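You operate a simulated robot arm through the tools that you are given. There is no shell and no other tool. Be economical: measure what you need, move in short steps, check, and stop when the job is done.

You are at the controls of a simulated two-armed robot. One attempt, no reset.

JOB
Put the battery on the top of the bath table away on the top of the service stand. Open the left drawer of the display table, put the teal tip inside, then shut the drawer. Press the front left leg button three times. Turn the middle dial to 6. Fetch the short orange carton and set it on the top of the rental desk. Put the black foot on top of the long teal carton. Shut the cleaner drawer. Put one of the yellow rags from the top of the cleaning table in the inside of the delivery crate. Any order will do. Set down upright: battery, teal tip, short orange carton.

It is judged by the outcome, as a careful person would: the job done as asked, and still so three seconds after it is handed in. It fails if anything else is knocked over, pushed out of place, dropped, spilled or broken.

ROBOT AND FRAMES
Two 7-joint arms with two-finger parallel grippers on one trunk, on a base that drives. Base frame: it is fixed to the floor where the robot stands at the start and does not move with it; the origin is under the middle of the robot, x ahead of it, y to its left, z up; the surface under the hand at the start is at about z = 700. Units: mm, degrees, N and s.
The left shoulder is at the start at [66, 101, 984], the right one opposite. With the tool pointing down near the work surface each hand reaches from about 260 to 540 mm from the robot's upright axis, wherever it stands, measured 20 degrees to its own side. Places, roughly: LT drawer1 [500, -1900, 600]; battery [500, 250, 750]; black foot (4x4x4 cm) [-9700, -7700, 800]; cleaner drawer [-9800, -5400, 900]; front left leg button [300, -3400, 1300]; inside of the delivery crate [-7700, -9800, 700]; left drawer of the display table [500, -1900, 600]; long teal carton [-7750, -9000, 750]; middle dial [300, -6800, 1600]; short orange carton [-7750, -8750, 750]; teal tip (5x5x5 cm) [600, -1600, 800]; top of the rental desk [-5400, -8000, 900]; top of the service stand [-1400, 1300, 600]; yellow rag (5x7x3 cm) [-9500, -10900, 800]; yellow rag (7x10x3 cm) [-9700, -11400, 800]. Payload 2.4 kg a hand.
The TCP of each hand is the grasp point between the finger pads, 24 mm short of the fingertips. In the tool frame z runs along the fingers and y along their closing line. The gripper opens to 68 mm. The fingers are 17 mm wide and 10 mm thick; the gripper's body (40 by 70 mm) begins 41 mm behind the TCP.
Orientation is that of the tool frame in the base frame, as a unit quaternion [w, x, y, z]. With the fingers straight down and closing along the base's y, the tool's x points along the base's -x, its y along +y and its z along -z.

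CONTROLS
- The arms move only by the tool move_arm. It takes "left_moves", "right_moves" or both (then of equal length, played together; a hand with none holds still); each is a list of rows, each a list of 7 numbers: the shift along the base's x, y, z in cm, then the turn, a rotation vector about the base's x, y, z in degrees, then the closure, from 0 (fully open) to 1 (shut). In form: [[tx, ty, tz, wx, wy, wz, gripper], ...]. A call has 1 to 10 rows; each row shifts and turns the commanded pose from where the row before left it. Each row takes 0.2 s and may step no farther than 50 mm and 8.6 degrees from the row before; otherwise, or with a gripper value out of range, the whole call is refused. Where a pose cannot be reached the arm comes as near as it can. A force on the tool above 40 N (or 10 N above the force at the start of the call, whichever is more), or a blocked arm, ends the call early, and 0.2 s more pass. Each finger travels about 72 mm/s and halts on what it meets, pressing with about 23 N; the grip force reading is that of the motor and also rises with nothing between the fingers. The clock runs only during rows and for 0.2 s after the last one: add rows that do not move to give the fingers time. The reply holds the time, the measured pose of the TCP, the force on the tool along the base axes, the opening and the grip force, in the units named above and with some noise, with the torque about the TCP (base axes, N m) and any sound that the robot's microphone picked up.
- Cameras (640 x 400 px; columns grow to the right, rows downward): "scene" is now at [137.2, 32.7, 1156.4]; the picture's right is [0.44, -0.90, 0.00], its down [-0.47, -0.23, -0.85] and it looks along [0.77, 0.37, -0.53] (base axes); focal length 255 px, centre (320, 200). "left" rides on the left gripper at [84, -11, -75] in its tool frame; the picture's right is [0.13, 0.99, 0.00], its down [-0.60, 0.08, -0.79] and it looks along [-0.79, 0.10, 0.61] (tool axes); focal length 251 px, centre (320, 200). "right" rides on the right gripper at [84, 11, -75] in its tool frame; the picture's right is [-0.13, 0.99, 0.00], its down [-0.60, -0.08, -0.79] and it looks along [-0.79, -0.10, 0.61] (tool axes); focal length 251 px, centre (320, 200). There is no depth. A picture from a camera that has moved, and an enlarged one, comes with that camera's place and axes in the base frame and with its lens. The place of the scene camera against the robot may be out by one fixed shift of up to 25 mm in any direction.
- snapshot(camera): a new picture of that camera. No time passes.
- lift_body(by): slides the trunk up (or, below 0, down) by that many mm; the arms and the scene camera ride with it, the base frame stays. It gives what a move gives, with no picture.
- drive_base(legs): drives the robot by 1 to 6 legs, each [ahead, left, turn to the left] in mm, mm and degrees, along the robot's own axes; the way and the turn of a leg run together, so that a leg with both is an arc; at most 1500 mm and 180 degrees a leg. The arms and the cameras ride along, it lands a little off, and it stops where it bumps. It gives what a move gives.
- pan_tilt(pan, tilt): turns the head with the scene camera to pan (to the left, within 86 degrees either way) and tilt (down, from -29 to 69), counted from straight ahead of the robot. It gives what a move gives.
- enlarge(camera, box): a new picture of the part [left, top, right, bottom] of that camera's present view, enlarged. No time passes.
- finish_job(): hands the job in; it is judged then, once.

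Work in short steps. Places have to be worked out from the pictures, the camera data and where the tool is seen: move nearer, look again, correct. Check each grasp and each placing, and mend what went wrong. You have 217 turns and 228 pictures in all, those below and enlarged ones among them. Open the grippers and draw the arms clear of the work before you hand the job in, unless the task says otherwise.

The tools are called after "Call:" by a JSON object that holds its "name" and its "arguments". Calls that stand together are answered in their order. move_arm: Moves the arms, as the interface text tells. Its arguments: {"type":"object","properties":{"left_moves":{"type":"array"},"right_moves":{"type":"array"}},"required":[]} The other tools are called the same way: lift_body (by) slides the trunk up or down; drive_base (legs) drives the base; pan_tilt (pan, tilt) turns the head that bears the scene camera; snapshot (camera) takes a picture; enlarge (camera, box) takes an enlarged picture of a part of a camera's view; finish_job () hands the job in.

At the start:

```text
time_s: 0.0
left_eef_pos: [261.2, 236.4, 966.1]
left_ee_rot: [0.0, 0.0, 1.0, 0.0]
left_contact_force: [1.1, -0.6, -0.7]
left_wrist_torque: [0.0, -0.01, 0.03]
left_grip_width: 68.1
left_grasp_force: 0.0
right_eef_pos: [376.4, -11.7, 1004.8]
right_ee_rot: [0.0, -0.001, 1.0, 0.0]
right_contact_force: [0.5, -1.1, 0.2]
right_wrist_torque: [0.0, -0.01, 0.02]
right_grip_width: 68.0
right_grasp_force: 0.0
trunk travel left (down, up): [-200.0, 650.0]
robot x, y, heading: [2.3, 2.5, -0.3]
head pan, tilt: [25.8, 31.7]
```

scene: 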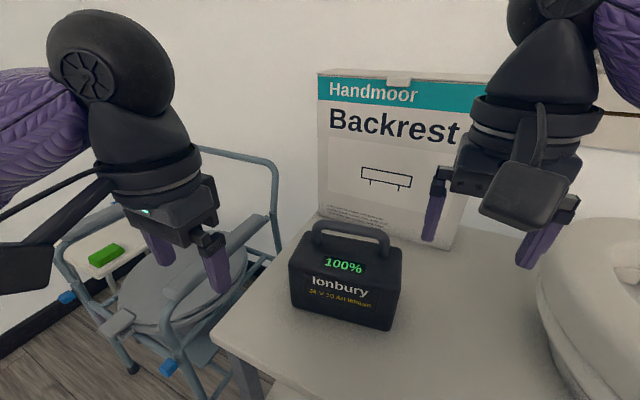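
right: 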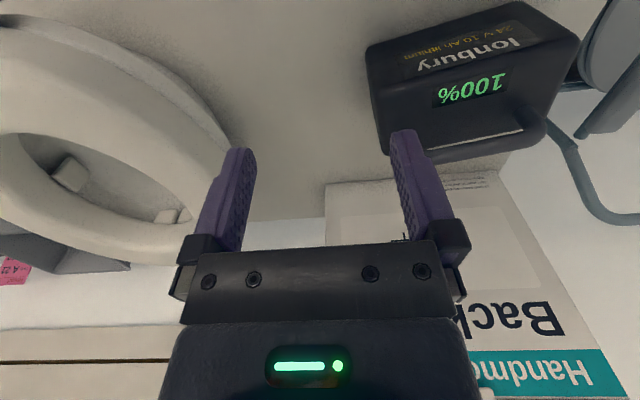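
left: 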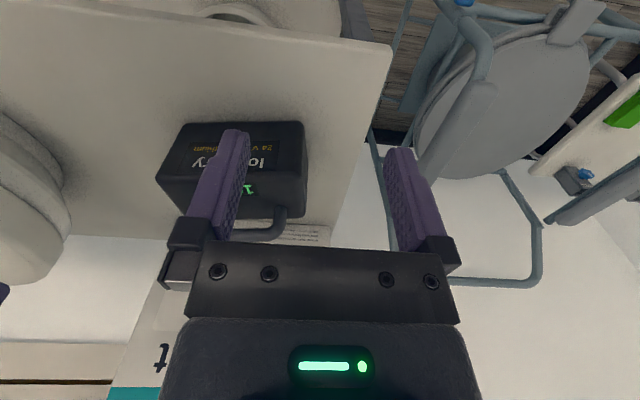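

The battery has a top handle running roughly along y, so I turn the left hand about 85° and bring it nearer above the battery to look again.

Call:
{"name": "move_arm", "arguments": {"left_moves": [[1.5, -0.3, 0.5, 0, 0, -8.5, 0], [1.5, -0.3, 0.5, 0, 0, -8.5, 0], [1.5, -0.3, 0, 0, 0, -8.5, 0], [1.5, -0.3, 0, 0, 0, -8.5, 0], [1.5, -0.3, 0, 0, 0, -8.5, 0], [1.5, -0.3, 0, 0, 0, -8.5, 0], [1.5, -0.3, 0, 0, 0, -8.5, 0], [1.5, -0.3, 0, 0, 0, -8.5, 0], [1.5, -0.3, 0, 0, 0, -8.5, 0], [1.5, -0.3, 0, 0, 0, -8.5, 0]]}}

Call:
{"name": "pan_tilt", "arguments": {"pan": 15, "tilt": 40}}

Call:
{"name": "snapshot", "arguments": {"camera": "scene"}}

Call:
{"name": "snapshot", "arguments": {"camera": "left"}}

```text
time_s: 1.4
left_eef_pos: [345.0, 217.9, 976.8]
left_ee_rot: [0.004, 0.391, 0.92, -0.003]
left_contact_force: [0.0, -0.6, 0.1]
left_wrist_torque: [0.0, -0.02, 0.07]
left_grip_width: 68.0
left_grasp_force: 0.0
right_eef_pos: [375.7, -10.9, 1004.8]
right_ee_rot: [0.0, -0.001, 1.0, 0.001]
right_contact_force: [-0.3, 0.1, 0.6]
right_wrist_torque: [0.0, -0.01, 0.01]
right_grip_width: 68.1
right_grasp_force: 0.0
trunk travel left (down, up): [-200.0, 650.0]
robot x, y, heading: [1.3, -0.4, 0.1]
head pan, tilt: [25.8, 31.7]
stopped in row 6 (left hand): the force on the tool passed its limit at 95 N (the readings are from after the stop); the commanded pose is now the measured one
```

```text
time_s: 2.1
left_eef_pos: [346.4, 216.6, 975.5]
left_ee_rot: [0.005, 0.392, 0.92, -0.003]
left_contact_force: [0.7, -1.3, -0.9]
left_wrist_torque: [0.04, -0.05, 0.07]
left_grip_width: 67.9
left_grasp_force: 0.1
right_eef_pos: [377.0, -10.8, 1004.3]
right_ee_rot: [0.0, 0.0, 1.0, 0.0]
right_contact_force: [0.4, 0.1, -0.1]
right_wrist_torque: [-0.01, 0.01, 0.01]
right_grip_width: 67.9
right_grasp_force: 0.0
trunk travel left (down, up): [-200.0, 650.0]
robot x, y, heading: [-3.6, -1.1, 0.0]
head pan, tilt: [15.0, 40.0]
```

```text
224 pictures are left
camera scene: at [138.6, 15.7, 1143.7], right [0.26, -0.97, 0.0], down [-0.62, -0.17, -0.77], along [0.74, 0.2, -0.64], focal length 255 px, centre (320, 200)
```

scene: 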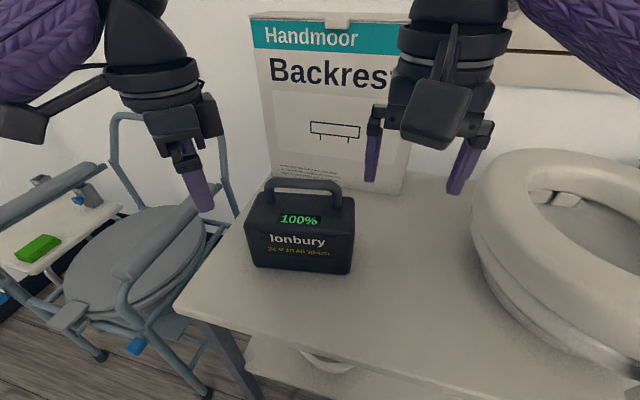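

```text
223 pictures are left
camera left: at [280.4, 271.3, 1050.3], right [0.63, 0.78, 0.0], down [0.47, -0.37, 0.8], along [0.62, -0.5, -0.6], focal length 251 px, centre (320, 200)
```

left: 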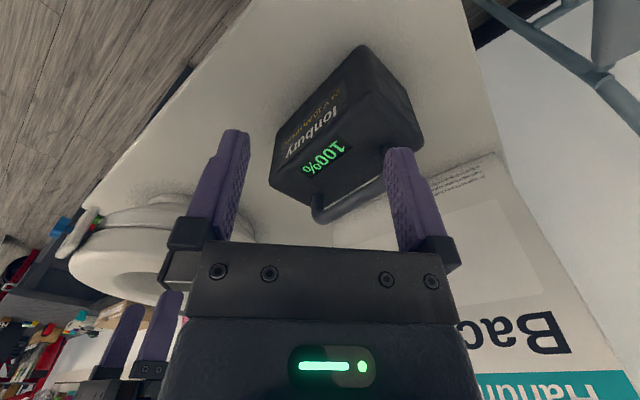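

The hand stopped (probably camera bracket against its own arm) at 46°. I triangulate the handle top at about [498, 146, 866]. I turn the other way and clear the right arm to its side.

Call:
{"name": "move_arm", "arguments": {"left_moves": [[0, 0, 0, 0, 0, 8.5, 0], [0, 0, 0, 0, 0, 8.5, 0], [0, 0, 0, 0, 0, 8.5, 0], [0, 0, 0, 0, 0, 8.5, 0], [0, 0, 0, 0, 0, 8.5, 0], [0, 0, 0, 0, 0, 8.5, 0], [0, 0, 0, 0, 0, 8.5, 0], [0, 0, 0, 0, 0, 8.5, 0], [0, 0, 0, 0, 0, 8.5, 0], [0, 0, 0, 0, 0, 8.5, 0]], "right_moves": [[-1, -2, 0, 0, 0, 0, 0], [-1, -2, 0, 0, 0, 0, 0], [-1, -2, 0, 0, 0, 0, 0], [-1, -2, 0, 0, 0, 0, 0], [-1, -2, 0, 0, 0, 0, 0], [0, -2, 0, 0, 0, 0, 0], [0, -2, 0, 0, 0, 0, 0], [0, -2, 0, 0, 0, 0, 0], [0, -2, 0, 0, 0, 0, 0], [0, -2, 0, 0, 0, 0, 0]]}}

Call:
{"name": "move_arm", "arguments": {"left_moves": [[1, -0.5, 0, 0, 0, 8.5, 0], [1, -0.5, 0, 0, 0, 8.5, 0], [1, -0.5, 0, 0, 0, 8.5, 0], [1, -0.5, 0, 0, 0, 8.5, 0], [1, -0.5, 0, 0, 0, 8.5, 0], [1, -0.5, 0, 0, 0, 8.5, 0]]}}

Call:
{"name": "snapshot", "arguments": {"camera": "scene"}}

Call:
{"name": "snapshot", "arguments": {"camera": "left"}}

```text
time_s: 4.3
left_eef_pos: [345.3, 217.4, 976.6]
left_ee_rot: [0.005, -0.333, 0.943, 0.0]
left_contact_force: [0.4, 0.1, -0.3]
left_wrist_torque: [-0.02, 0.04, 0.01]
left_grip_width: 68.0
left_grasp_force: 0.0
right_eef_pos: [326.4, -211.7, 1004.3]
right_ee_rot: [-0.001, -0.002, 1.0, 0.0]
right_contact_force: [0.4, 0.4, 0.1]
right_wrist_torque: [0.01, 0.01, 0.02]
right_grip_width: 68.2
right_grasp_force: 0.2
trunk travel left (down, up): [-200.0, 650.0]
robot x, y, heading: [1.9, 1.8, 0.0]
head pan, tilt: [15.0, 40.0]
```

```text
time_s: 5.7
left_eef_pos: [406.7, 186.9, 975.7]
left_ee_rot: [-0.005, 0.707, -0.707, -0.002]
left_contact_force: [-0.1, -0.4, -0.3]
left_wrist_torque: [0.0, -0.02, 0.02]
left_grip_width: 68.2
left_grasp_force: 0.0
right_eef_pos: [327.0, -210.6, 1005.0]
right_ee_rot: [0.0, -0.001, 1.0, 0.0]
right_contact_force: [0.0, 0.6, 0.5]
right_wrist_torque: [0.0, -0.02, 0.01]
right_grip_width: 68.1
right_grasp_force: 0.1
trunk travel left (down, up): [-200.0, 650.0]
robot x, y, heading: [1.8, 4.4, 0.1]
head pan, tilt: [15.0, 40.0]
```

```text
222 pictures are left
camera scene: at [138.6, 15.5, 1143.7], right [0.26, -0.97, 0.0], down [-0.62, -0.17, -0.77], along [0.74, 0.2, -0.64], focal length 255 px, centre (320, 200)
```

scene: 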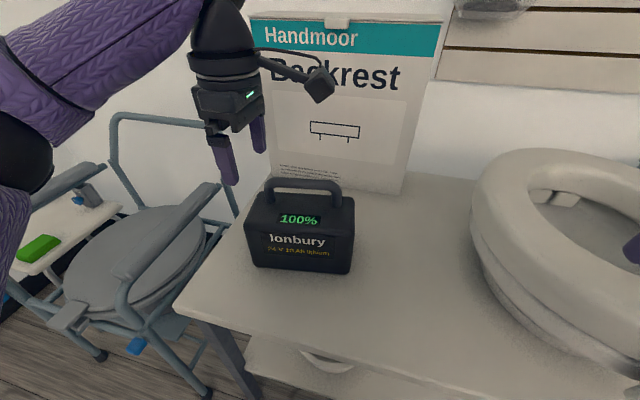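

```text
221 pictures are left
camera left: at [417.9, 102.7, 1050.0], right [-0.99, -0.13, 0.0], down [-0.08, 0.6, 0.8], along [-0.1, 0.79, -0.6], focal length 251 px, centre (320, 200)
```

left: 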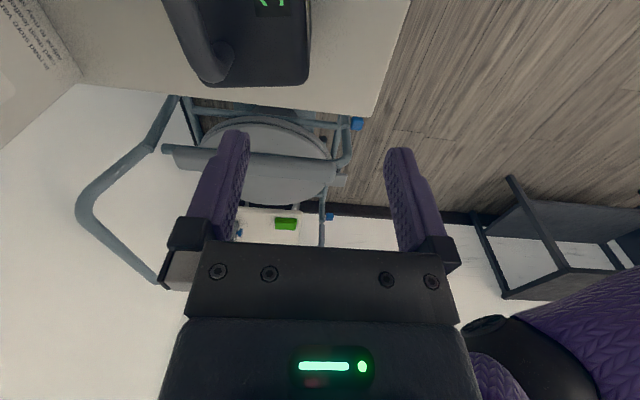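

The hand is turned; handle bar appears yawed about 9°. I move above it at [497,146,930].

Call:
{"name": "move_arm", "arguments": {"left_moves": [[2.3, -1, 0, 0, 0, 4.5, 0], [2.3, -1, -1, 0, 0, 4.5, 0], [2.3, -1, -2, 0, 0, 0, 0], [2.1, -1.1, -1.5, 0, 0, 0, 0], [0, 0, 0, 0, 0, 0, 0]]}}

Call:
{"name": "snapshot", "arguments": {"camera": "scene"}}

Call:
{"name": "snapshot", "arguments": {"camera": "left"}}

```text
time_s: 6.9
left_eef_pos: [497.0, 147.9, 930.3]
left_ee_rot: [-0.006, 0.76, -0.65, -0.003]
left_contact_force: [-0.2, 0.7, -1.1]
left_wrist_torque: [0.0, 0.02, -0.01]
left_grip_width: 68.1
left_grasp_force: 0.0
right_eef_pos: [327.2, -210.5, 1004.4]
right_ee_rot: [0.0, -0.001, 1.0, 0.0]
right_contact_force: [0.0, 0.7, 0.4]
right_wrist_torque: [-0.01, -0.02, 0.01]
right_grip_width: 68.1
right_grasp_force: 0.1
trunk travel left (down, up): [-200.0, 650.0]
robot x, y, heading: [-2.4, 1.3, 0.1]
head pan, tilt: [15.0, 40.0]
```

```text
220 pictures are left
camera scene: at [138.7, 15.3, 1143.7], right [0.26, -0.97, 0.0], down [-0.62, -0.17, -0.77], along [0.74, 0.2, -0.64], focal length 255 px, centre (320, 200)
```

scene: 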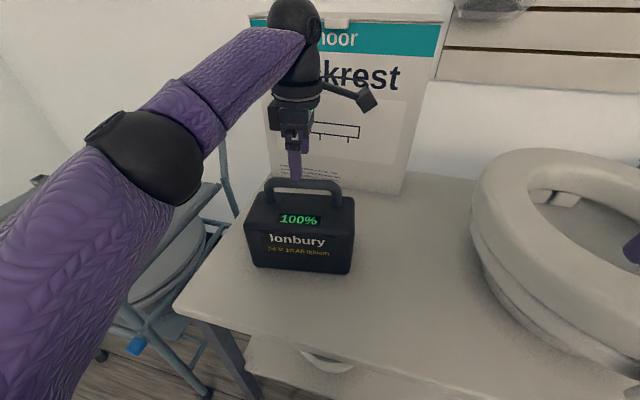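

```text
219 pictures are left
camera left: at [520.5, 63.9, 1004.4], right [-0.96, -0.28, 0.0], down [-0.17, 0.58, 0.8], along [-0.22, 0.77, -0.6], focal length 251 px, centre (320, 200)
```

left: 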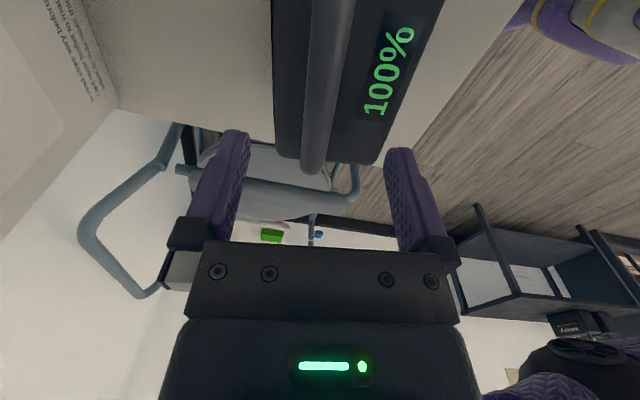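

Aligned within a couple of mm (handle at column ~322 at the TCP line). Descend to z≈862 and look.

Call:
{"name": "move_arm", "arguments": {"left_moves": [[0, 0, -2.5, 0, 0, 0, 0], [0, 0, -2.5, 0, 0, 0, 0], [0, 0, -1.8, 0, 0, 0, 0], [0, 0, 0, 0, 0, 0, 0]]}}

Call:
{"name": "enlarge", "arguments": {"camera": "scene", "box": [220, 100, 380, 200]}}

Call:
{"name": "snapshot", "arguments": {"camera": "left"}}

```text
time_s: 7.9
left_eef_pos: [496.2, 147.8, 863.4]
left_ee_rot: [-0.003, 0.76, -0.65, -0.003]
left_contact_force: [-0.3, -0.9, -0.3]
left_wrist_torque: [0.01, 0.04, 0.03]
left_grip_width: 67.9
left_grasp_force: 0.1
right_eef_pos: [326.3, -210.9, 1004.9]
right_ee_rot: [0.0, -0.001, 1.0, 0.001]
right_contact_force: [-0.8, 0.4, -0.4]
right_wrist_torque: [-0.02, -0.03, -0.02]
right_grip_width: 68.1
right_grasp_force: 0.1
trunk travel left (down, up): [-200.0, 650.0]
robot x, y, heading: [-3.9, 1.9, -0.0]
head pan, tilt: [15.0, 40.0]
```

```text
4.00 times, centred on (300, 150) of scene
camera zoom: at [138.7, 15.5, 1143.7], right [0.26, -0.97, 0.0], down [-0.62, -0.17, -0.77], along [0.74, 0.2, -0.64], focal length 1021 px, centre (400, 400)
```

zoom: 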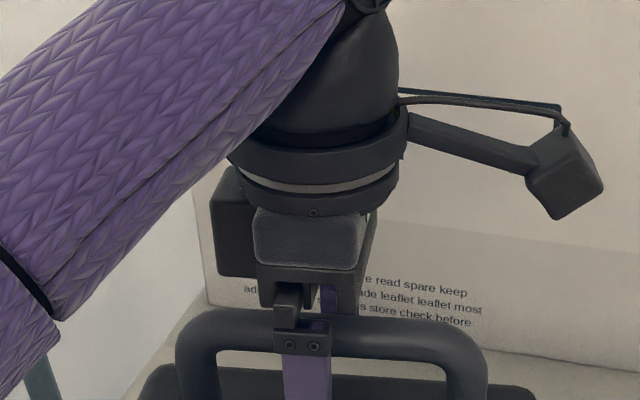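

```text
217 pictures are left
camera left: at [520.4, 64.9, 937.5], right [-0.96, -0.28, 0.0], down [-0.17, 0.58, 0.8], along [-0.22, 0.77, -0.6], focal length 251 px, centre (320, 200)
```

left: 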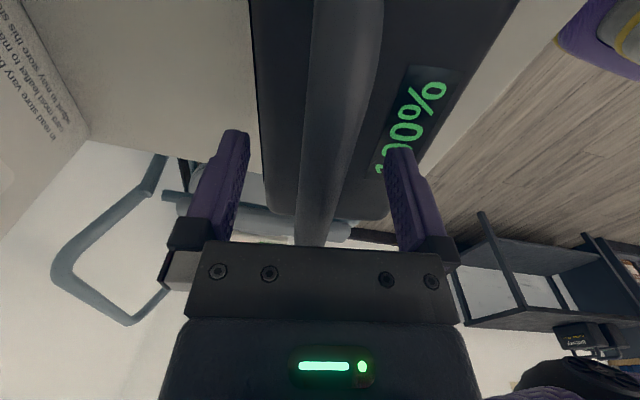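

The bar sits between the fingers. Lower 6 mm, close and hold.

Call:
{"name": "move_arm", "arguments": {"left_moves": [[0, 0, -0.6, 0, 0, 0, 0], [0, 0, 0, 0, 0, 0, 0.5], [0, 0, 0, 0, 0, 0, 1], [0, 0, 0, 0, 0, 0, 1], [0, 0, 0, 0, 0, 0, 1]]}}

Call:
{"name": "enlarge", "arguments": {"camera": "scene", "box": [220, 120, 380, 220]}}

```text
time_s: 9.1
left_eef_pos: [496.9, 147.0, 857.8]
left_ee_rot: [-0.005, 0.76, -0.65, -0.004]
left_contact_force: [2.3, 0.5, 0.6]
left_wrist_torque: [-0.02, 0.06, 0.12]
left_grip_width: 18.7
left_grasp_force: 22.3
right_eef_pos: [327.9, -211.3, 1004.6]
right_ee_rot: [0.0, 0.0, 1.0, 0.0]
right_contact_force: [-0.2, 0.2, 0.1]
right_wrist_torque: [0.02, 0.0, 0.04]
right_grip_width: 67.7
right_grasp_force: 0.1
trunk travel left (down, up): [-200.0, 650.0]
robot x, y, heading: [1.8, 0.5, 0.2]
head pan, tilt: [15.0, 40.0]
```

```text
4.00 times, centred on (300, 170) of scene
camera zoom: at [139.0, 15.5, 1143.7], right [0.26, -0.97, 0.0], down [-0.62, -0.17, -0.77], along [0.74, 0.2, -0.64], focal length 1021 px, centre (400, 320)
```

zoom: 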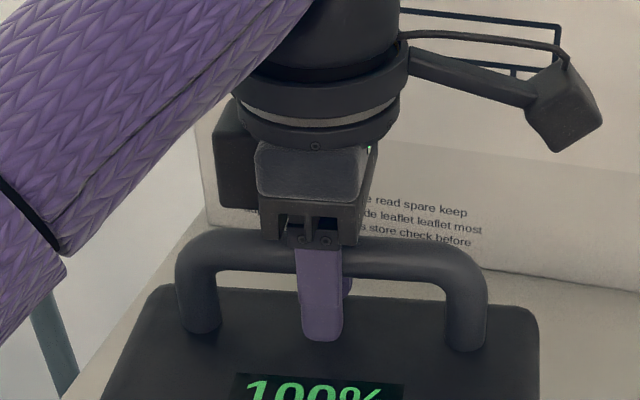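

Gripped (18.7 mm). Lift 6 cm and check the load and tilt.

Call:
{"name": "move_arm", "arguments": {"left_moves": [[0, 0, 1, 0, 0, 0, 1], [0, 0, 1.5, 0, 0, 0, 1], [0, 0, 2, 0, 0, 0, 1], [0, 0, 2, 0, 0, 0, 1], [0, 0, 0, 0, 0, 0, 1]]}}

Call:
{"name": "snapshot", "arguments": {"camera": "scene"}}

```text
time_s: 10.3
left_eef_pos: [498.2, 147.7, 920.7]
left_ee_rot: [-0.004, 0.76, -0.65, -0.003]
left_contact_force: [1.3, -0.9, -14.8]
left_wrist_torque: [0.0, -0.03, 0.0]
left_grip_width: 18.7
left_grasp_force: 23.5
right_eef_pos: [328.0, -210.7, 1003.8]
right_ee_rot: [-0.001, 0.0, 1.0, 0.0]
right_contact_force: [0.2, 0.3, 1.7]
right_wrist_torque: [-0.04, 0.02, 0.0]
right_grip_width: 67.8
right_grasp_force: 0.0
trunk travel left (down, up): [-200.0, 650.0]
robot x, y, heading: [-0.9, 3.7, 0.1]
head pan, tilt: [15.0, 40.0]
```

```text
215 pictures are left
camera scene: at [139.7, 15.7, 1143.5], right [0.26, -0.97, 0.0], down [-0.62, -0.17, -0.77], along [0.74, 0.2, -0.64], focal length 255 px, centre (320, 200)
```

scene: 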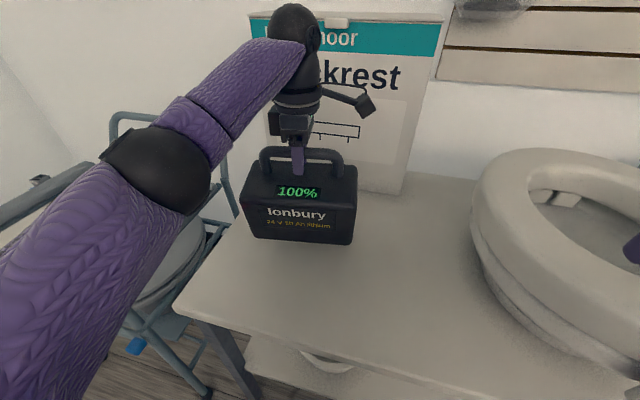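

Battery is up (~1.5 kg), level. Pull it in toward me and raise, then look to the left for the service stand.

Call:
{"name": "move_arm", "arguments": {"left_moves": [[-1.5, 0.3, 1, 0, 0, 0, 1], [-2, 0.5, 1, 0, 0, 0, 1], [-2, 0.5, 1, 0, 0, 0, 1], [-2, 0.5, 1, 0, 0, 0, 1], [-2, 0.5, 0, 0, 0, 0, 1], [-2, 0.5, 0, 0, 0, 0, 1], [-1.5, 0.3, 0, 0, 0, 0, 1], [0, 0, 0, 0, 0, 0, 1]]}}

Call:
{"name": "pan_tilt", "arguments": {"pan": 86, "tilt": 25}}

Call:
{"name": "snapshot", "arguments": {"camera": "scene"}}

```text
time_s: 12.1
left_eef_pos: [368.2, 177.9, 960.6]
left_ee_rot: [-0.003, 0.76, -0.65, -0.003]
left_contact_force: [-0.4, 0.2, -15.0]
left_wrist_torque: [0.03, -0.08, -0.02]
left_grip_width: 18.7
left_grasp_force: 22.6
right_eef_pos: [326.9, -209.8, 1004.3]
right_ee_rot: [-0.001, 0.0, 1.0, 0.0]
right_contact_force: [0.1, 0.2, -0.1]
right_wrist_torque: [0.01, -0.01, 0.0]
right_grip_width: 68.0
right_grasp_force: 0.0
trunk travel left (down, up): [-200.0, 650.0]
robot x, y, heading: [0.4, 0.2, 0.1]
head pan, tilt: [15.0, 40.0]
```

```text
time_s: 13.5
left_eef_pos: [368.1, 177.9, 960.5]
left_ee_rot: [-0.004, 0.76, -0.65, -0.004]
left_contact_force: [0.2, -1.3, -15.6]
left_wrist_torque: [0.04, -0.05, -0.03]
left_grip_width: 18.6
left_grasp_force: 23.1
right_eef_pos: [327.5, -210.2, 1003.5]
right_ee_rot: [-0.001, 0.0, 1.0, 0.0]
right_contact_force: [0.5, 0.9, -0.8]
right_wrist_torque: [0.02, 0.02, -0.01]
right_grip_width: 68.0
right_grasp_force: 0.1
trunk travel left (down, up): [-200.0, 650.0]
robot x, y, heading: [-2.1, -1.4, 0.1]
head pan, tilt: [85.9, 25.0]
```

```text
214 pictures are left
camera scene: at [63.9, 85.8, 1166.9], right [1.0, -0.07, 0.0], down [-0.03, -0.42, -0.91], along [0.06, 0.9, -0.42], focal length 255 px, centre (320, 200)
```

scene: 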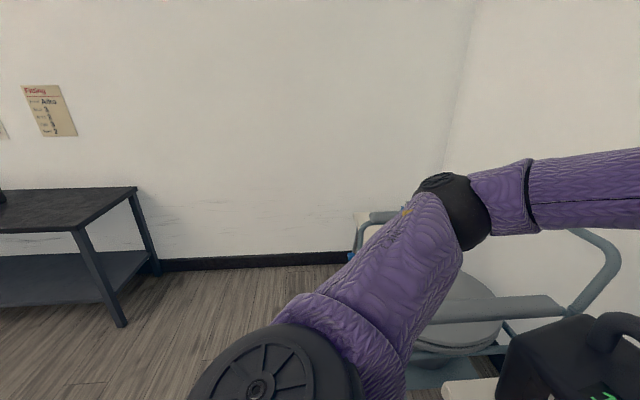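

The stand is at left-back. Turn the base left 90° in place (clear radius), then look at it ahead-left.

Call:
{"name": "drive_base", "arguments": {"legs": [[0, 0, 90]]}}

Call:
{"name": "pan_tilt", "arguments": {"pan": 45, "tilt": 25}}

Call:
{"name": "snapshot", "arguments": {"camera": "scene"}}

```text
time_s: 17.8
left_eef_pos: [-194.3, 359.0, 961.2]
left_ee_rot: [0.0, 0.995, 0.1, -0.005]
left_contact_force: [-0.4, 0.8, -13.6]
left_wrist_torque: [0.0, -0.02, 0.01]
left_grip_width: 18.8
left_grasp_force: 23.3
right_eef_pos: [195.3, 335.7, 1004.8]
right_ee_rot: [0.001, 0.723, -0.69, 0.001]
right_contact_force: [0.1, -0.2, -0.3]
right_wrist_torque: [-0.01, 0.03, -0.04]
right_grip_width: 68.1
right_grasp_force: 0.1
trunk travel left (down, up): [-200.0, 650.0]
robot x, y, heading: [-2.4, -1.2, 92.6]
head pan, tilt: [85.9, 25.0]
```

```text
time_s: 18.9
left_eef_pos: [-194.4, 360.5, 960.6]
left_ee_rot: [-0.001, 0.995, 0.099, -0.006]
left_contact_force: [-0.3, -0.4, -14.4]
left_wrist_torque: [0.04, 0.02, 0.0]
left_grip_width: 18.8
left_grasp_force: 22.9
right_eef_pos: [196.0, 335.5, 1005.1]
right_ee_rot: [0.0, 0.723, -0.691, 0.001]
right_contact_force: [-0.5, 0.3, -0.4]
right_wrist_torque: [-0.01, -0.02, 0.03]
right_grip_width: 68.0
right_grasp_force: 0.1
trunk travel left (down, up): [-200.0, 650.0]
robot x, y, heading: [-1.0, 0.3, 92.8]
head pan, tilt: [45.0, 25.0]
```

```text
213 pictures are left
camera scene: at [-87.6, 128.8, 1166.9], right [0.67, 0.74, 0.0], down [0.31, -0.29, -0.91], along [-0.67, 0.61, -0.42], focal length 255 px, centre (320, 200)
```

scene: 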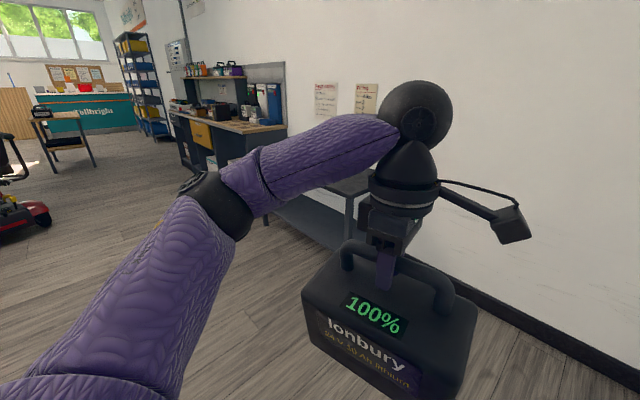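

The stand is ahead-left behind my arm. Strafe left 1000 over clear floor, then look.

Call:
{"name": "drive_base", "arguments": {"legs": [[0, 1000, -2.8]]}}

Call:
{"name": "pan_tilt", "arguments": {"pan": 25, "tilt": 30}}

Call:
{"name": "snapshot", "arguments": {"camera": "scene"}}

```text
time_s: 24.1
left_eef_pos: [-1170.0, 338.3, 960.7]
left_ee_rot: [-0.001, 0.997, 0.083, -0.006]
left_contact_force: [-0.1, 0.1, -15.7]
left_wrist_torque: [-0.02, 0.02, 0.0]
left_grip_width: 18.6
left_grasp_force: 23.0
right_eef_pos: [-780.6, 301.4, 1003.5]
right_ee_rot: [0.001, 0.711, -0.703, 0.0]
right_contact_force: [-0.4, -0.1, 0.1]
right_wrist_torque: [0.02, 0.03, 0.02]
right_grip_width: 68.0
right_grasp_force: 0.0
trunk travel left (down, up): [-200.0, 650.0]
robot x, y, heading: [-984.6, -26.2, 90.5]
head pan, tilt: [45.0, 25.0]
```

```text
time_s: 24.9
left_eef_pos: [-1170.4, 338.5, 961.1]
left_ee_rot: [0.0, 0.997, 0.082, -0.006]
left_contact_force: [0.1, 0.2, -15.2]
left_wrist_torque: [0.02, 0.01, 0.0]
left_grip_width: 18.8
left_grasp_force: 22.9
right_eef_pos: [-781.2, 301.9, 1003.3]
right_ee_rot: [0.001, 0.712, -0.703, 0.0]
right_contact_force: [-1.3, -0.5, 0.5]
right_wrist_torque: [0.02, 0.02, 0.02]
right_grip_width: 67.9
right_grasp_force: 0.0
trunk travel left (down, up): [-200.0, 650.0]
robot x, y, heading: [-986.6, -26.8, 90.5]
head pan, tilt: [25.0, 30.0]
```

```text
212 pictures are left
camera scene: at [-1044.1, 120.3, 1158.9], right [0.9, 0.43, 0.0], down [0.22, -0.45, -0.87], along [-0.38, 0.78, -0.5], focal length 255 px, centre (320, 200)
```

scene: 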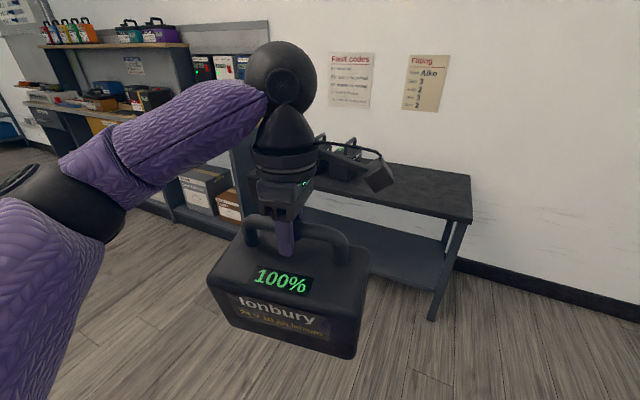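

Stand's right front corner ≈[-890,1090], top ≈600, with an item near x≈-1450. Drive ahead 800 and slightly right, then look.

Call:
{"name": "drive_base", "arguments": {"legs": [[800, -40, -0.5]]}}

Call:
{"name": "pan_tilt", "arguments": {"pan": 0, "tilt": 45}}

Call:
{"name": "snapshot", "arguments": {"camera": "scene"}}

Call:
{"name": "snapshot", "arguments": {"camera": "right"}}

```text
time_s: 29.1
left_eef_pos: [-1126.4, 1134.6, 961.5]
left_ee_rot: [0.0, 0.997, 0.075, -0.005]
left_contact_force: [-0.1, -0.1, -14.5]
left_wrist_torque: [0.03, -0.02, 0.0]
left_grip_width: 18.6
left_grasp_force: 22.9
right_eef_pos: [-738.2, 1092.5, 1004.6]
right_ee_rot: [0.0, -0.706, 0.709, 0.0]
right_contact_force: [-0.1, -0.3, 0.5]
right_wrist_torque: [0.0, 0.01, 0.0]
right_grip_width: 67.8
right_grasp_force: 0.1
trunk travel left (down, up): [-200.0, 650.0]
robot x, y, heading: [-950.0, 767.5, 89.9]
head pan, tilt: [25.0, 30.0]
```

```text
time_s: 30.0
left_eef_pos: [-1126.2, 1134.9, 960.6]
left_ee_rot: [-0.001, 0.997, 0.075, -0.006]
left_contact_force: [0.3, -1.0, -14.5]
left_wrist_torque: [0.01, 0.02, -0.01]
left_grip_width: 18.6
left_grasp_force: 22.7
right_eef_pos: [-738.6, 1092.2, 1003.8]
right_ee_rot: [0.0, -0.706, 0.709, -0.001]
right_contact_force: [-0.1, -0.1, -0.4]
right_wrist_torque: [0.0, -0.02, 0.0]
right_grip_width: 68.2
right_grasp_force: 0.0
trunk travel left (down, up): [-200.0, 650.0]
robot x, y, heading: [-950.4, 767.0, 89.5]
head pan, tilt: [0.0, 45.0]
```

```text
211 pictures are left
camera scene: at [-965.9, 914.2, 1136.3], right [1.0, 0.0, 0.0], down [0.0, -0.71, -0.71], along [0.0, 0.71, -0.71], focal length 255 px, centre (320, 200)
```

scene: 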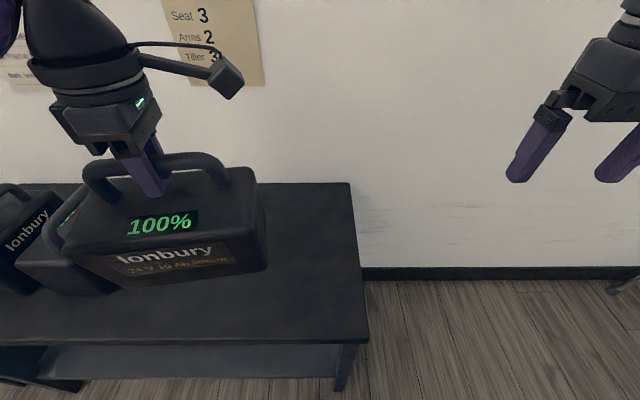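

```text
210 pictures are left
camera right: at [-749.3, 1008.0, 1078.3], right [-0.99, 0.13, 0.0], down [0.08, 0.6, 0.79], along [0.11, 0.79, -0.61], focal length 251 px, centre (320, 200)
```

right: 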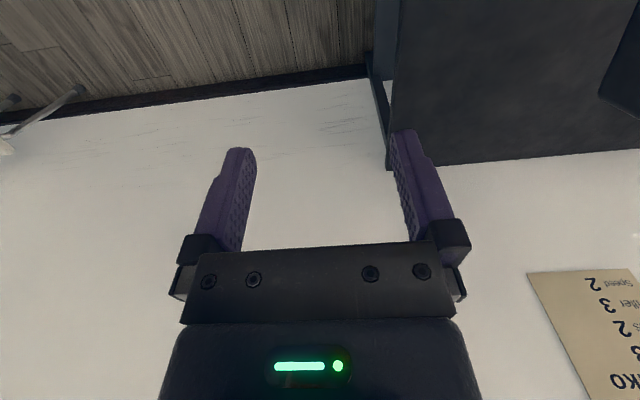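

Place it at about [-1080,1260], well right of the existing battery. Move over and lower to TCP z≈810, then look.

Call:
{"name": "move_arm", "arguments": {"left_moves": [[1, 2, 0, 0, 0, 0, 1], [1, 2, 0, 0, 0, 0, 1], [1, 2.5, 0, 0, 0, 0, 1], [1, 2.5, 0, 0, 0, 0, 1], [0.5, 2, -1, 0, 0, 0, 1], [0, 1.5, -2, 0, 0, 0, 1], [0, 0, -3, 0, 0, 0, 1], [0, 0, -3, 0, 0, 0, 1], [0, 0, -3, 0, 0, 0, 1], [0, 0, -3, 0, 0, 0, 1]]}}

Call:
{"name": "snapshot", "arguments": {"camera": "scene"}}

```text
time_s: 32.2
left_eef_pos: [-1081.3, 1261.7, 810.9]
left_ee_rot: [0.0, 0.997, 0.075, -0.006]
left_contact_force: [-0.4, 0.2, -15.3]
left_wrist_torque: [-0.04, 0.01, -0.02]
left_grip_width: 19.0
left_grasp_force: 23.4
right_eef_pos: [-738.1, 1093.2, 1004.1]
right_ee_rot: [-0.001, -0.706, 0.708, 0.0]
right_contact_force: [0.8, 1.0, -0.5]
right_wrist_torque: [-0.01, -0.03, 0.0]
right_grip_width: 67.8
right_grasp_force: 0.1
trunk travel left (down, up): [-200.0, 650.0]
robot x, y, heading: [-947.4, 763.1, 89.7]
head pan, tilt: [0.0, 45.0]
```

```text
209 pictures are left
camera scene: at [-965.8, 914.5, 1136.2], right [1.0, -0.01, 0.0], down [0.0, -0.71, -0.71], along [0.0, 0.71, -0.71], focal length 255 px, centre (320, 200)
```

scene: 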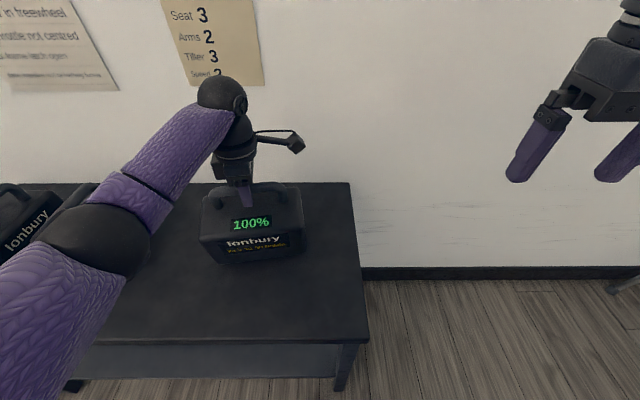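

Lower in small steps toward contact, watching Fz.

Call:
{"name": "move_arm", "arguments": {"left_moves": [[0, 0, -1.5, 0, 0, 0, 1], [0, 0, -1, 0, 0, 0, 1], [0, 0, -0.5, 0, 0, 0, 1], [0, 0, -0.5, 0, 0, 0, 1], [0, 0, 0, 0, 0, 0, 1]]}}

Call:
{"name": "snapshot", "arguments": {"camera": "scene"}}

```text
time_s: 33.4
left_eef_pos: [-1080.7, 1261.0, 779.7]
left_ee_rot: [-0.005, 0.997, 0.075, -0.005]
left_contact_force: [-0.8, 6.0, 15.0]
left_wrist_torque: [-0.29, 0.6, -0.03]
left_grip_width: 18.6
left_grasp_force: 22.8
right_eef_pos: [-737.5, 1091.9, 1003.7]
right_ee_rot: [0.0, -0.706, 0.709, -0.001]
right_contact_force: [-0.2, -1.2, -0.8]
right_wrist_torque: [0.01, -0.02, 0.04]
right_grip_width: 67.9
right_grasp_force: 0.0
trunk travel left (down, up): [-200.0, 650.0]
robot x, y, heading: [-950.3, 766.6, 89.9]
head pan, tilt: [0.0, 45.0]
stopped in row 5 (left hand): the force on the tool passed its limit at 42 N (the readings are from after the stop); the commanded pose is now the measured one
```

```text
208 pictures are left
camera scene: at [-965.1, 913.2, 1136.3], right [1.0, -0.01, 0.0], down [0.0, -0.71, -0.71], along [0.0, 0.71, -0.71], focal length 255 px, centre (320, 200)
```

scene: 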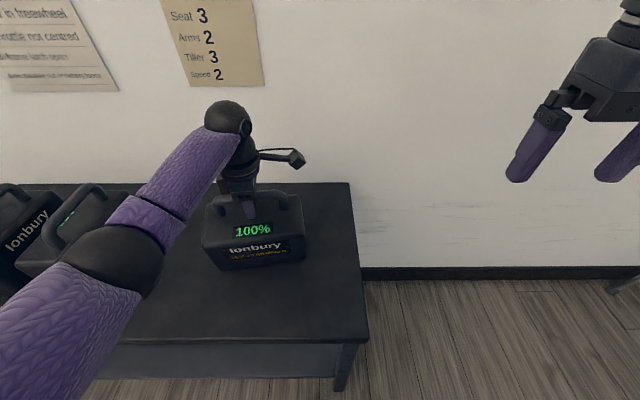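

Battery stands on the stand. Release and rise straight up.

Call:
{"name": "move_arm", "arguments": {"left_moves": [[0, 0, 0.1, 0, 0, 0, 0.6], [0, 0, 0, 0, 0, 0, 0], [0, 0, 0, 0, 0, 0, 0], [0, 0, 0.5, 0, 0, 0, 0], [0, 0, 2, 0, 0, 0, 0], [0, 0, 4, 0, 0, 0, 0], [0, 0, 5, 0, 0, 0, 0], [0, 0, 5, 0, 0, 0, 0], [0, -4, 3, 0, 0, 0, 0]]}}

Call:
{"name": "snapshot", "arguments": {"camera": "scene"}}

```text
time_s: 35.4
left_eef_pos: [-1081.7, 1219.5, 973.5]
left_ee_rot: [-0.004, 0.997, 0.076, -0.005]
left_contact_force: [-0.2, -0.4, 0.3]
left_wrist_torque: [0.01, 0.02, 0.0]
left_grip_width: 67.8
left_grasp_force: 0.0
right_eef_pos: [-737.2, 1091.8, 1003.9]
right_ee_rot: [0.0, -0.705, 0.709, 0.0]
right_contact_force: [-0.8, -0.4, -0.8]
right_wrist_torque: [-0.03, 0.01, 0.03]
right_grip_width: 67.9
right_grasp_force: 0.2
trunk travel left (down, up): [-200.0, 650.0]
robot x, y, heading: [-949.7, 768.1, 89.8]
head pan, tilt: [0.0, 45.0]
```

```text
207 pictures are left
camera scene: at [-965.3, 913.5, 1136.4], right [1.0, -0.01, 0.0], down [0.0, -0.71, -0.71], along [0.0, 0.71, -0.71], focal length 255 px, centre (320, 200)
```

scene: 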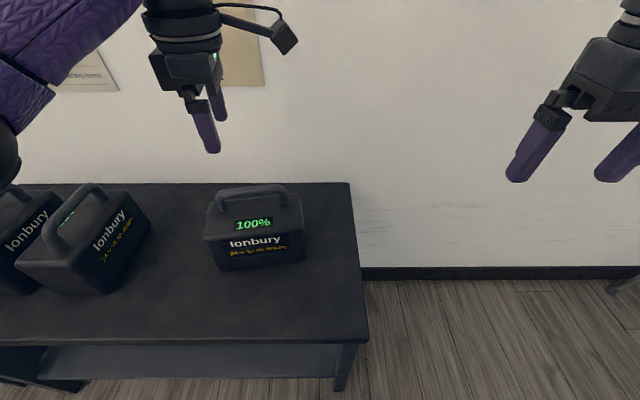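

Battery is done. Back away and turn to heading 0, then look toward the display table.

Call:
{"name": "move_arm", "arguments": {"left_moves": [[-1, -3, 0, 0, 0, 0, 0], [-1, -3, 0, 0, 0, 0, 0], [-1, -3, 0, 0, 0, 0, 0], [-1, -2, 0, 0, 0, 0, 0]]}}

Call:
{"name": "drive_base", "arguments": {"legs": [[-900, 0, 0], [0, 0, -90]]}}

Call:
{"name": "pan_tilt", "arguments": {"pan": -60, "tilt": 20}}

Call:
{"name": "snapshot", "arguments": {"camera": "scene"}}

```text
time_s: 36.4
left_eef_pos: [-1120.9, 1111.3, 973.1]
left_ee_rot: [-0.005, 0.997, 0.075, -0.004]
left_contact_force: [0.4, -0.1, 0.4]
left_wrist_torque: [-0.02, 0.0, -0.01]
left_grip_width: 67.9
left_grasp_force: 0.1
right_eef_pos: [-738.5, 1091.8, 1004.8]
right_ee_rot: [0.0, -0.705, 0.709, 0.0]
right_contact_force: [-0.7, -0.1, -0.6]
right_wrist_torque: [0.0, 0.01, 0.0]
right_grip_width: 68.1
right_grasp_force: 0.0
trunk travel left (down, up): [-200.0, 650.0]
robot x, y, heading: [-947.5, 768.7, 89.8]
head pan, tilt: [0.0, 45.0]
```

```text
time_s: 45.0
left_eef_pos: [-611.8, 37.6, 974.1]
left_ee_rot: [-0.005, 0.755, -0.655, -0.001]
left_contact_force: [-0.1, 0.0, -0.6]
left_wrist_torque: [0.02, 0.03, -0.01]
left_grip_width: 68.0
left_grasp_force: 0.2
right_eef_pos: [-632.8, -346.8, 1003.7]
right_ee_rot: [0.0, 0.005, 1.0, 0.0]
right_contact_force: [0.2, -0.3, 0.0]
right_wrist_torque: [-0.02, 0.02, -0.01]
right_grip_width: 68.1
right_grasp_force: 0.1
trunk travel left (down, up): [-200.0, 650.0]
robot x, y, heading: [-957.9, -131.9, -0.9]
head pan, tilt: [0.0, 45.0]
```

```text
time_s: 46.3
left_eef_pos: [-611.4, 35.9, 973.8]
left_ee_rot: [-0.006, 0.756, -0.654, -0.001]
left_contact_force: [0.7, 0.6, -0.1]
left_wrist_torque: [0.02, -0.04, -0.03]
left_grip_width: 68.1
left_grasp_force: 0.1
right_eef_pos: [-632.6, -345.4, 1004.0]
right_ee_rot: [0.0, 0.005, 1.0, 0.0]
right_contact_force: [0.5, 0.5, 0.1]
right_wrist_torque: [-0.03, -0.05, -0.01]
right_grip_width: 67.9
right_grasp_force: 0.1
trunk travel left (down, up): [-200.0, 650.0]
robot x, y, heading: [-959.2, -133.7, -0.9]
head pan, tilt: [-60.0, 20.0]
```

```text
206 pictures are left
camera scene: at [-854.7, -219.9, 1175.1], right [-0.87, -0.49, 0.0], down [-0.17, 0.3, -0.94], along [0.46, -0.82, -0.34], focal length 255 px, centre (320, 200)
```

scene: 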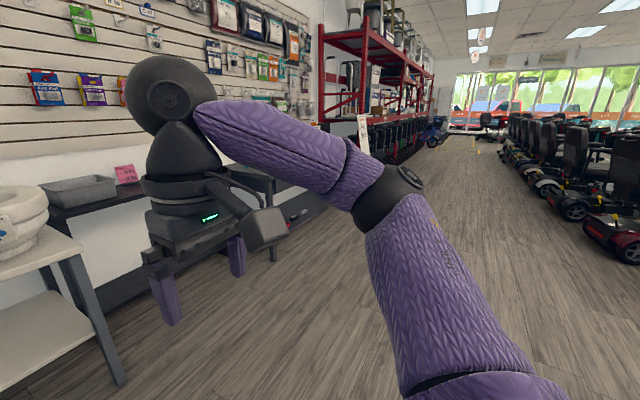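

Clear aisle in -y. Strafe right 1500 and look at the display table.

Call:
{"name": "drive_base", "arguments": {"legs": [[0, -1450, 0.9], [300, 0, 0]]}}

Call:
{"name": "pan_tilt", "arguments": {"pan": -5, "tilt": 20}}

Call:
{"name": "snapshot", "arguments": {"camera": "scene"}}

```text
time_s: 55.0
left_eef_pos: [-304.8, -1367.6, 973.3]
left_ee_rot: [-0.007, 0.766, -0.643, 0.0]
left_contact_force: [-0.6, 0.1, 0.7]
left_wrist_torque: [-0.03, 0.0, -0.01]
left_grip_width: 68.1
left_grasp_force: 0.1
right_eef_pos: [-315.1, -1750.5, 1004.8]
right_ee_rot: [0.001, -0.008, 1.0, 0.0]
right_contact_force: [-0.1, 0.1, -0.3]
right_wrist_torque: [0.02, 0.03, 0.01]
right_grip_width: 67.9
right_grasp_force: 0.1
trunk travel left (down, up): [-200.0, 650.0]
robot x, y, heading: [-644.8, -1542.4, 0.9]
head pan, tilt: [-60.0, 20.0]
```

```text
time_s: 56.2
left_eef_pos: [-305.5, -1367.1, 973.5]
left_ee_rot: [-0.006, 0.765, -0.644, 0.0]
left_contact_force: [0.1, 0.2, -0.2]
left_wrist_torque: [0.02, -0.02, -0.03]
left_grip_width: 68.1
left_grasp_force: 0.1
right_eef_pos: [-315.1, -1749.6, 1005.1]
right_ee_rot: [0.0, -0.009, 1.0, 0.001]
right_contact_force: [-0.7, 0.3, 0.3]
right_wrist_torque: [0.0, 0.01, 0.03]
right_grip_width: 68.1
right_grasp_force: 0.1
trunk travel left (down, up): [-200.0, 650.0]
robot x, y, heading: [-648.4, -1544.6, 1.1]
head pan, tilt: [-5.0, 20.0]
```

```text
205 pictures are left
camera scene: at [-496.6, -1556.7, 1175.1], right [-0.07, -1.0, 0.0], down [-0.34, 0.02, -0.94], along [0.94, -0.07, -0.34], focal length 255 px, centre (320, 200)
```

scene: 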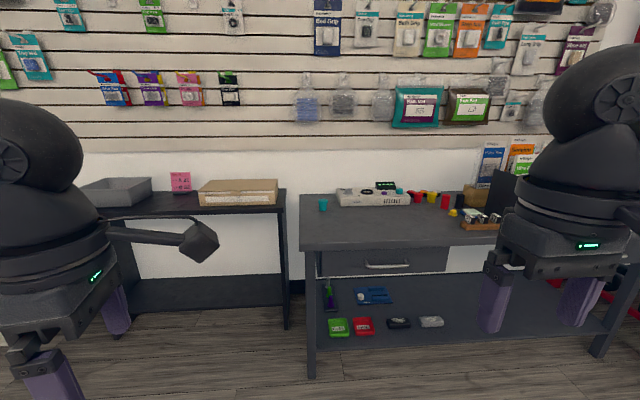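

The display table with a left drawer and a teal item on its top-left corner. Zoom in.

Call:
{"name": "enlarge", "arguments": {"camera": "scene", "box": [280, 150, 480, 275]}}

```text
3.20 times, centred on (380, 212) of scene
camera zoom: at [-496.6, -1556.7, 1175.1], right [-0.07, -1.0, 0.0], down [-0.34, 0.02, -0.94], along [0.94, -0.07, -0.34], focal length 817 px, centre (128, 160)
```

zoom: 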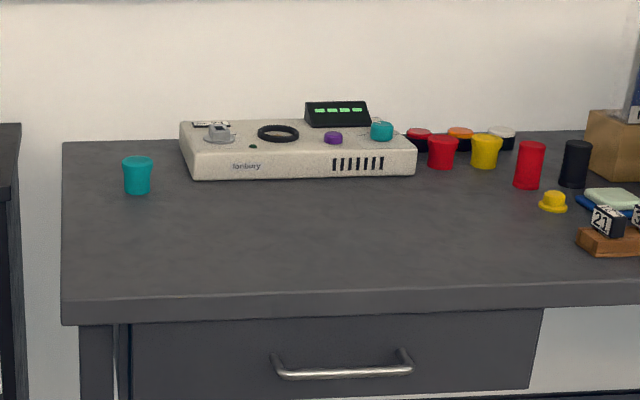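

Tip estimated at [594,-1651], table edge x≈272, drawer handle ≈[265,-1859,646]. Drive closer: ahead 560, right 240, then look down.

Call:
{"name": "drive_base", "arguments": {"legs": [[0, -250, -1], [580, 0, 0]]}}

Call:
{"name": "pan_tilt", "arguments": {"pan": 5, "tilt": 40}}

Call:
{"name": "snapshot", "arguments": {"camera": "scene"}}

Call:
{"name": "snapshot", "arguments": {"camera": "left"}}

```text
time_s: 60.9
left_eef_pos: [272.4, -1618.9, 974.0]
left_ee_rot: [-0.006, 0.761, -0.649, -0.001]
left_contact_force: [0.0, 0.2, 0.2]
left_wrist_torque: [-0.01, 0.0, 0.0]
left_grip_width: 67.8
left_grasp_force: 0.0
right_eef_pos: [257.2, -2003.0, 1005.3]
right_ee_rot: [0.0, -0.002, 1.0, 0.0]
right_contact_force: [0.2, -0.3, 0.5]
right_wrist_torque: [-0.01, 0.01, -0.03]
right_grip_width: 68.1
right_grasp_force: 0.0
trunk travel left (down, up): [-200.0, 650.0]
robot x, y, heading: [-72.8, -1793.1, 0.4]
head pan, tilt: [-5.0, 20.0]
```

```text
time_s: 61.8
left_eef_pos: [272.8, -1619.8, 975.2]
left_ee_rot: [-0.006, 0.761, -0.649, -0.001]
left_contact_force: [0.5, 0.1, 0.0]
left_wrist_torque: [-0.02, 0.02, 0.01]
left_grip_width: 67.9
left_grasp_force: 0.0
right_eef_pos: [257.9, -2003.7, 1003.4]
right_ee_rot: [0.0, -0.002, 1.0, 0.0]
right_contact_force: [-0.1, -0.4, 0.2]
right_wrist_torque: [-0.01, 0.01, 0.01]
right_grip_width: 68.0
right_grasp_force: 0.0
trunk travel left (down, up): [-200.0, 650.0]
robot x, y, heading: [-72.1, -1793.5, 0.1]
head pan, tilt: [5.0, 40.0]
```

```text
203 pictures are left
camera scene: at [70.5, -1790.9, 1143.8], right [0.09, -1.0, 0.0], down [-0.64, -0.06, -0.77], along [0.76, 0.07, -0.64], focal length 255 px, centre (320, 200)
```

scene: 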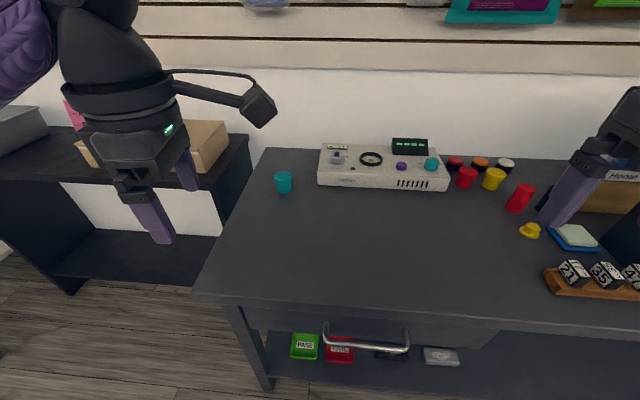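

```text
202 pictures are left
camera left: at [296.6, -1702.4, 1048.1], right [-0.96, -0.28, -0.01], down [-0.18, 0.58, 0.8], along [-0.22, 0.77, -0.6], focal length 251 px, centre (320, 200)
```

left: 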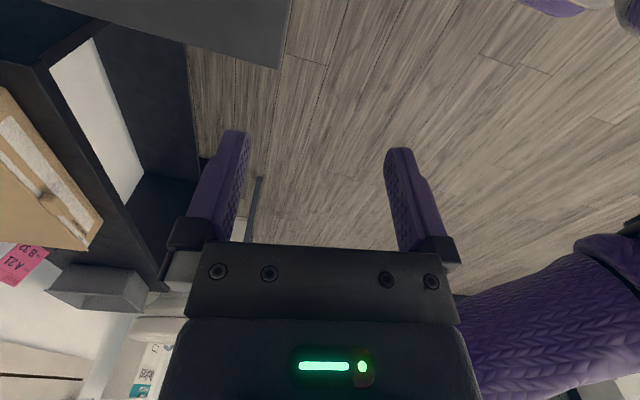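

Tip triangulated at [578,-1650], table top z≈735. I turn the left hand back to closing along y (12 rows) while nudging 80 mm ahead.

Call:
{"name": "move_arm", "arguments": {"left_moves": [[0, 0, 0, 0, 0, -8.4, 0], [0, 0, 0, 0, 0, -8.4, 0], [0, 0, 0, 0, 0, -8.4, 0], [0, 0, 0, 0, 0, -8.4, 0], [0, 0, 0, 0, 0, -8.4, 0], [0, 0, 0, 0, 0, -8.4, 0], [0, 0, 0, 0, 0, -8.4, 0], [0, 0, 0, 0, 0, -8.4, 0], [0, 0, 0, 0, 0, -8.4, 0], [0, 0, 0, 0, 0, -8.4, 0]]}}

Call:
{"name": "drive_base", "arguments": {"legs": [[80, 0, 0]]}}

```text
time_s: 64.0
left_eef_pos: [273.0, -1619.2, 973.3]
left_ee_rot: [0.005, -0.129, 0.992, -0.005]
left_contact_force: [0.7, 0.2, 0.8]
left_wrist_torque: [-0.01, 0.04, -0.02]
left_grip_width: 68.2
left_grasp_force: 0.1
right_eef_pos: [255.9, -2001.4, 1004.7]
right_ee_rot: [-0.001, -0.003, 1.0, 0.0]
right_contact_force: [-0.1, 0.3, 0.2]
right_wrist_torque: [0.02, 0.04, 0.03]
right_grip_width: 68.2
right_grasp_force: 0.0
trunk travel left (down, up): [-200.0, 650.0]
robot x, y, heading: [-68.9, -1790.6, 0.1]
head pan, tilt: [5.0, 40.0]
```

```text
time_s: 65.0
left_eef_pos: [354.8, -1620.5, 974.3]
left_ee_rot: [0.005, -0.13, 0.991, -0.004]
left_contact_force: [0.4, 0.2, 0.4]
left_wrist_torque: [-0.01, 0.03, 0.0]
left_grip_width: 68.4
left_grasp_force: 0.0
right_eef_pos: [338.1, -2002.6, 1004.2]
right_ee_rot: [-0.001, -0.002, 1.0, 0.0]
right_contact_force: [-0.7, 0.0, 0.2]
right_wrist_torque: [-0.02, 0.02, -0.01]
right_grip_width: 68.0
right_grasp_force: 0.0
trunk travel left (down, up): [-200.0, 650.0]
robot x, y, heading: [10.7, -1793.8, 0.1]
head pan, tilt: [5.0, 40.0]
```

Move the left hand above the tip with a 20° forward tilt.

Call:
{"name": "move_arm", "arguments": {"left_moves": [[2.8, -0.4, 0, 0, 0, -7.5, 0], [2.8, -0.4, 0, 0, 0, -7.5, 0], [2.8, -0.4, -1, 0, -7, 0, 0], [2.8, -0.4, -1, 0, -7, 0, 0], [2.8, -0.4, -2, 0, -7, 0, 0], [2.8, -0.4, -2, 0, 0, 0, 0], [2.8, -0.4, -2, 0, 0, 0, 0], [2.0, -0.2, -2, 0, 0, 0, 0], [0, 0, 0, 0, 0, 0, 0]]}}

Call:
{"name": "snapshot", "arguments": {"camera": "scene"}}

Call:
{"name": "snapshot", "arguments": {"camera": "left"}}

```text
time_s: 67.0
left_eef_pos: [571.2, -1648.7, 874.2]
left_ee_rot: [0.186, 0.001, 0.983, -0.004]
left_contact_force: [-1.2, 0.3, 0.5]
left_wrist_torque: [0.01, -0.01, 0.02]
left_grip_width: 68.0
left_grasp_force: 0.1
right_eef_pos: [338.8, -2001.6, 1003.9]
right_ee_rot: [-0.001, -0.002, 1.0, 0.001]
right_contact_force: [-0.2, -0.5, 0.1]
right_wrist_torque: [0.02, -0.03, 0.01]
right_grip_width: 68.2
right_grasp_force: 0.1
trunk travel left (down, up): [-200.0, 650.0]
robot x, y, heading: [11.8, -1791.3, 0.1]
head pan, tilt: [5.0, 40.0]
```

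```text
201 pictures are left
camera scene: at [152.4, -1790.8, 1143.7], right [0.09, -1.0, 0.0], down [-0.64, -0.06, -0.77], along [0.76, 0.07, -0.64], focal length 255 px, centre (320, 200)
```

scene: 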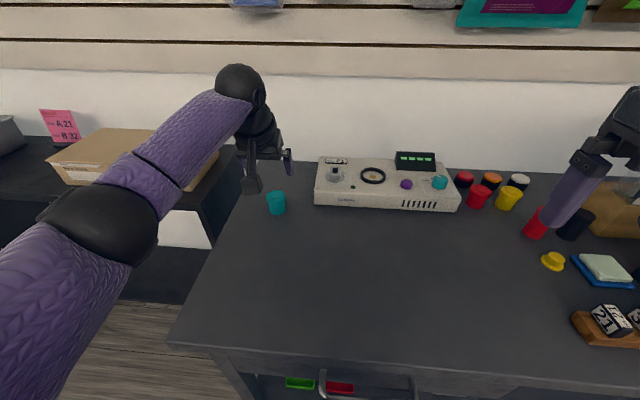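

```text
200 pictures are left
camera left: at [465.3, -1660.5, 913.2], right [-0.12, 0.99, -0.06], down [0.27, 0.09, 0.96], along [0.96, 0.1, -0.28], focal length 251 px, centre (320, 200)
```

left: 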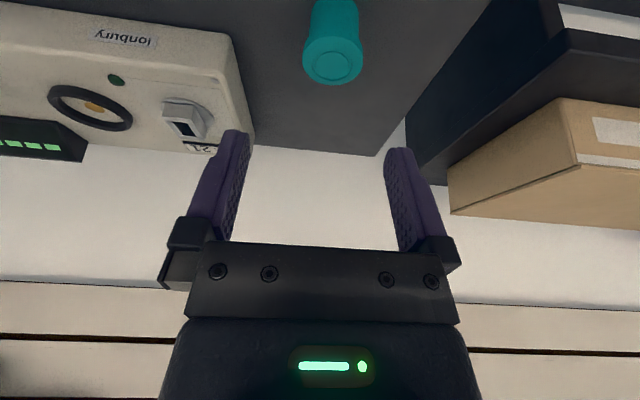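

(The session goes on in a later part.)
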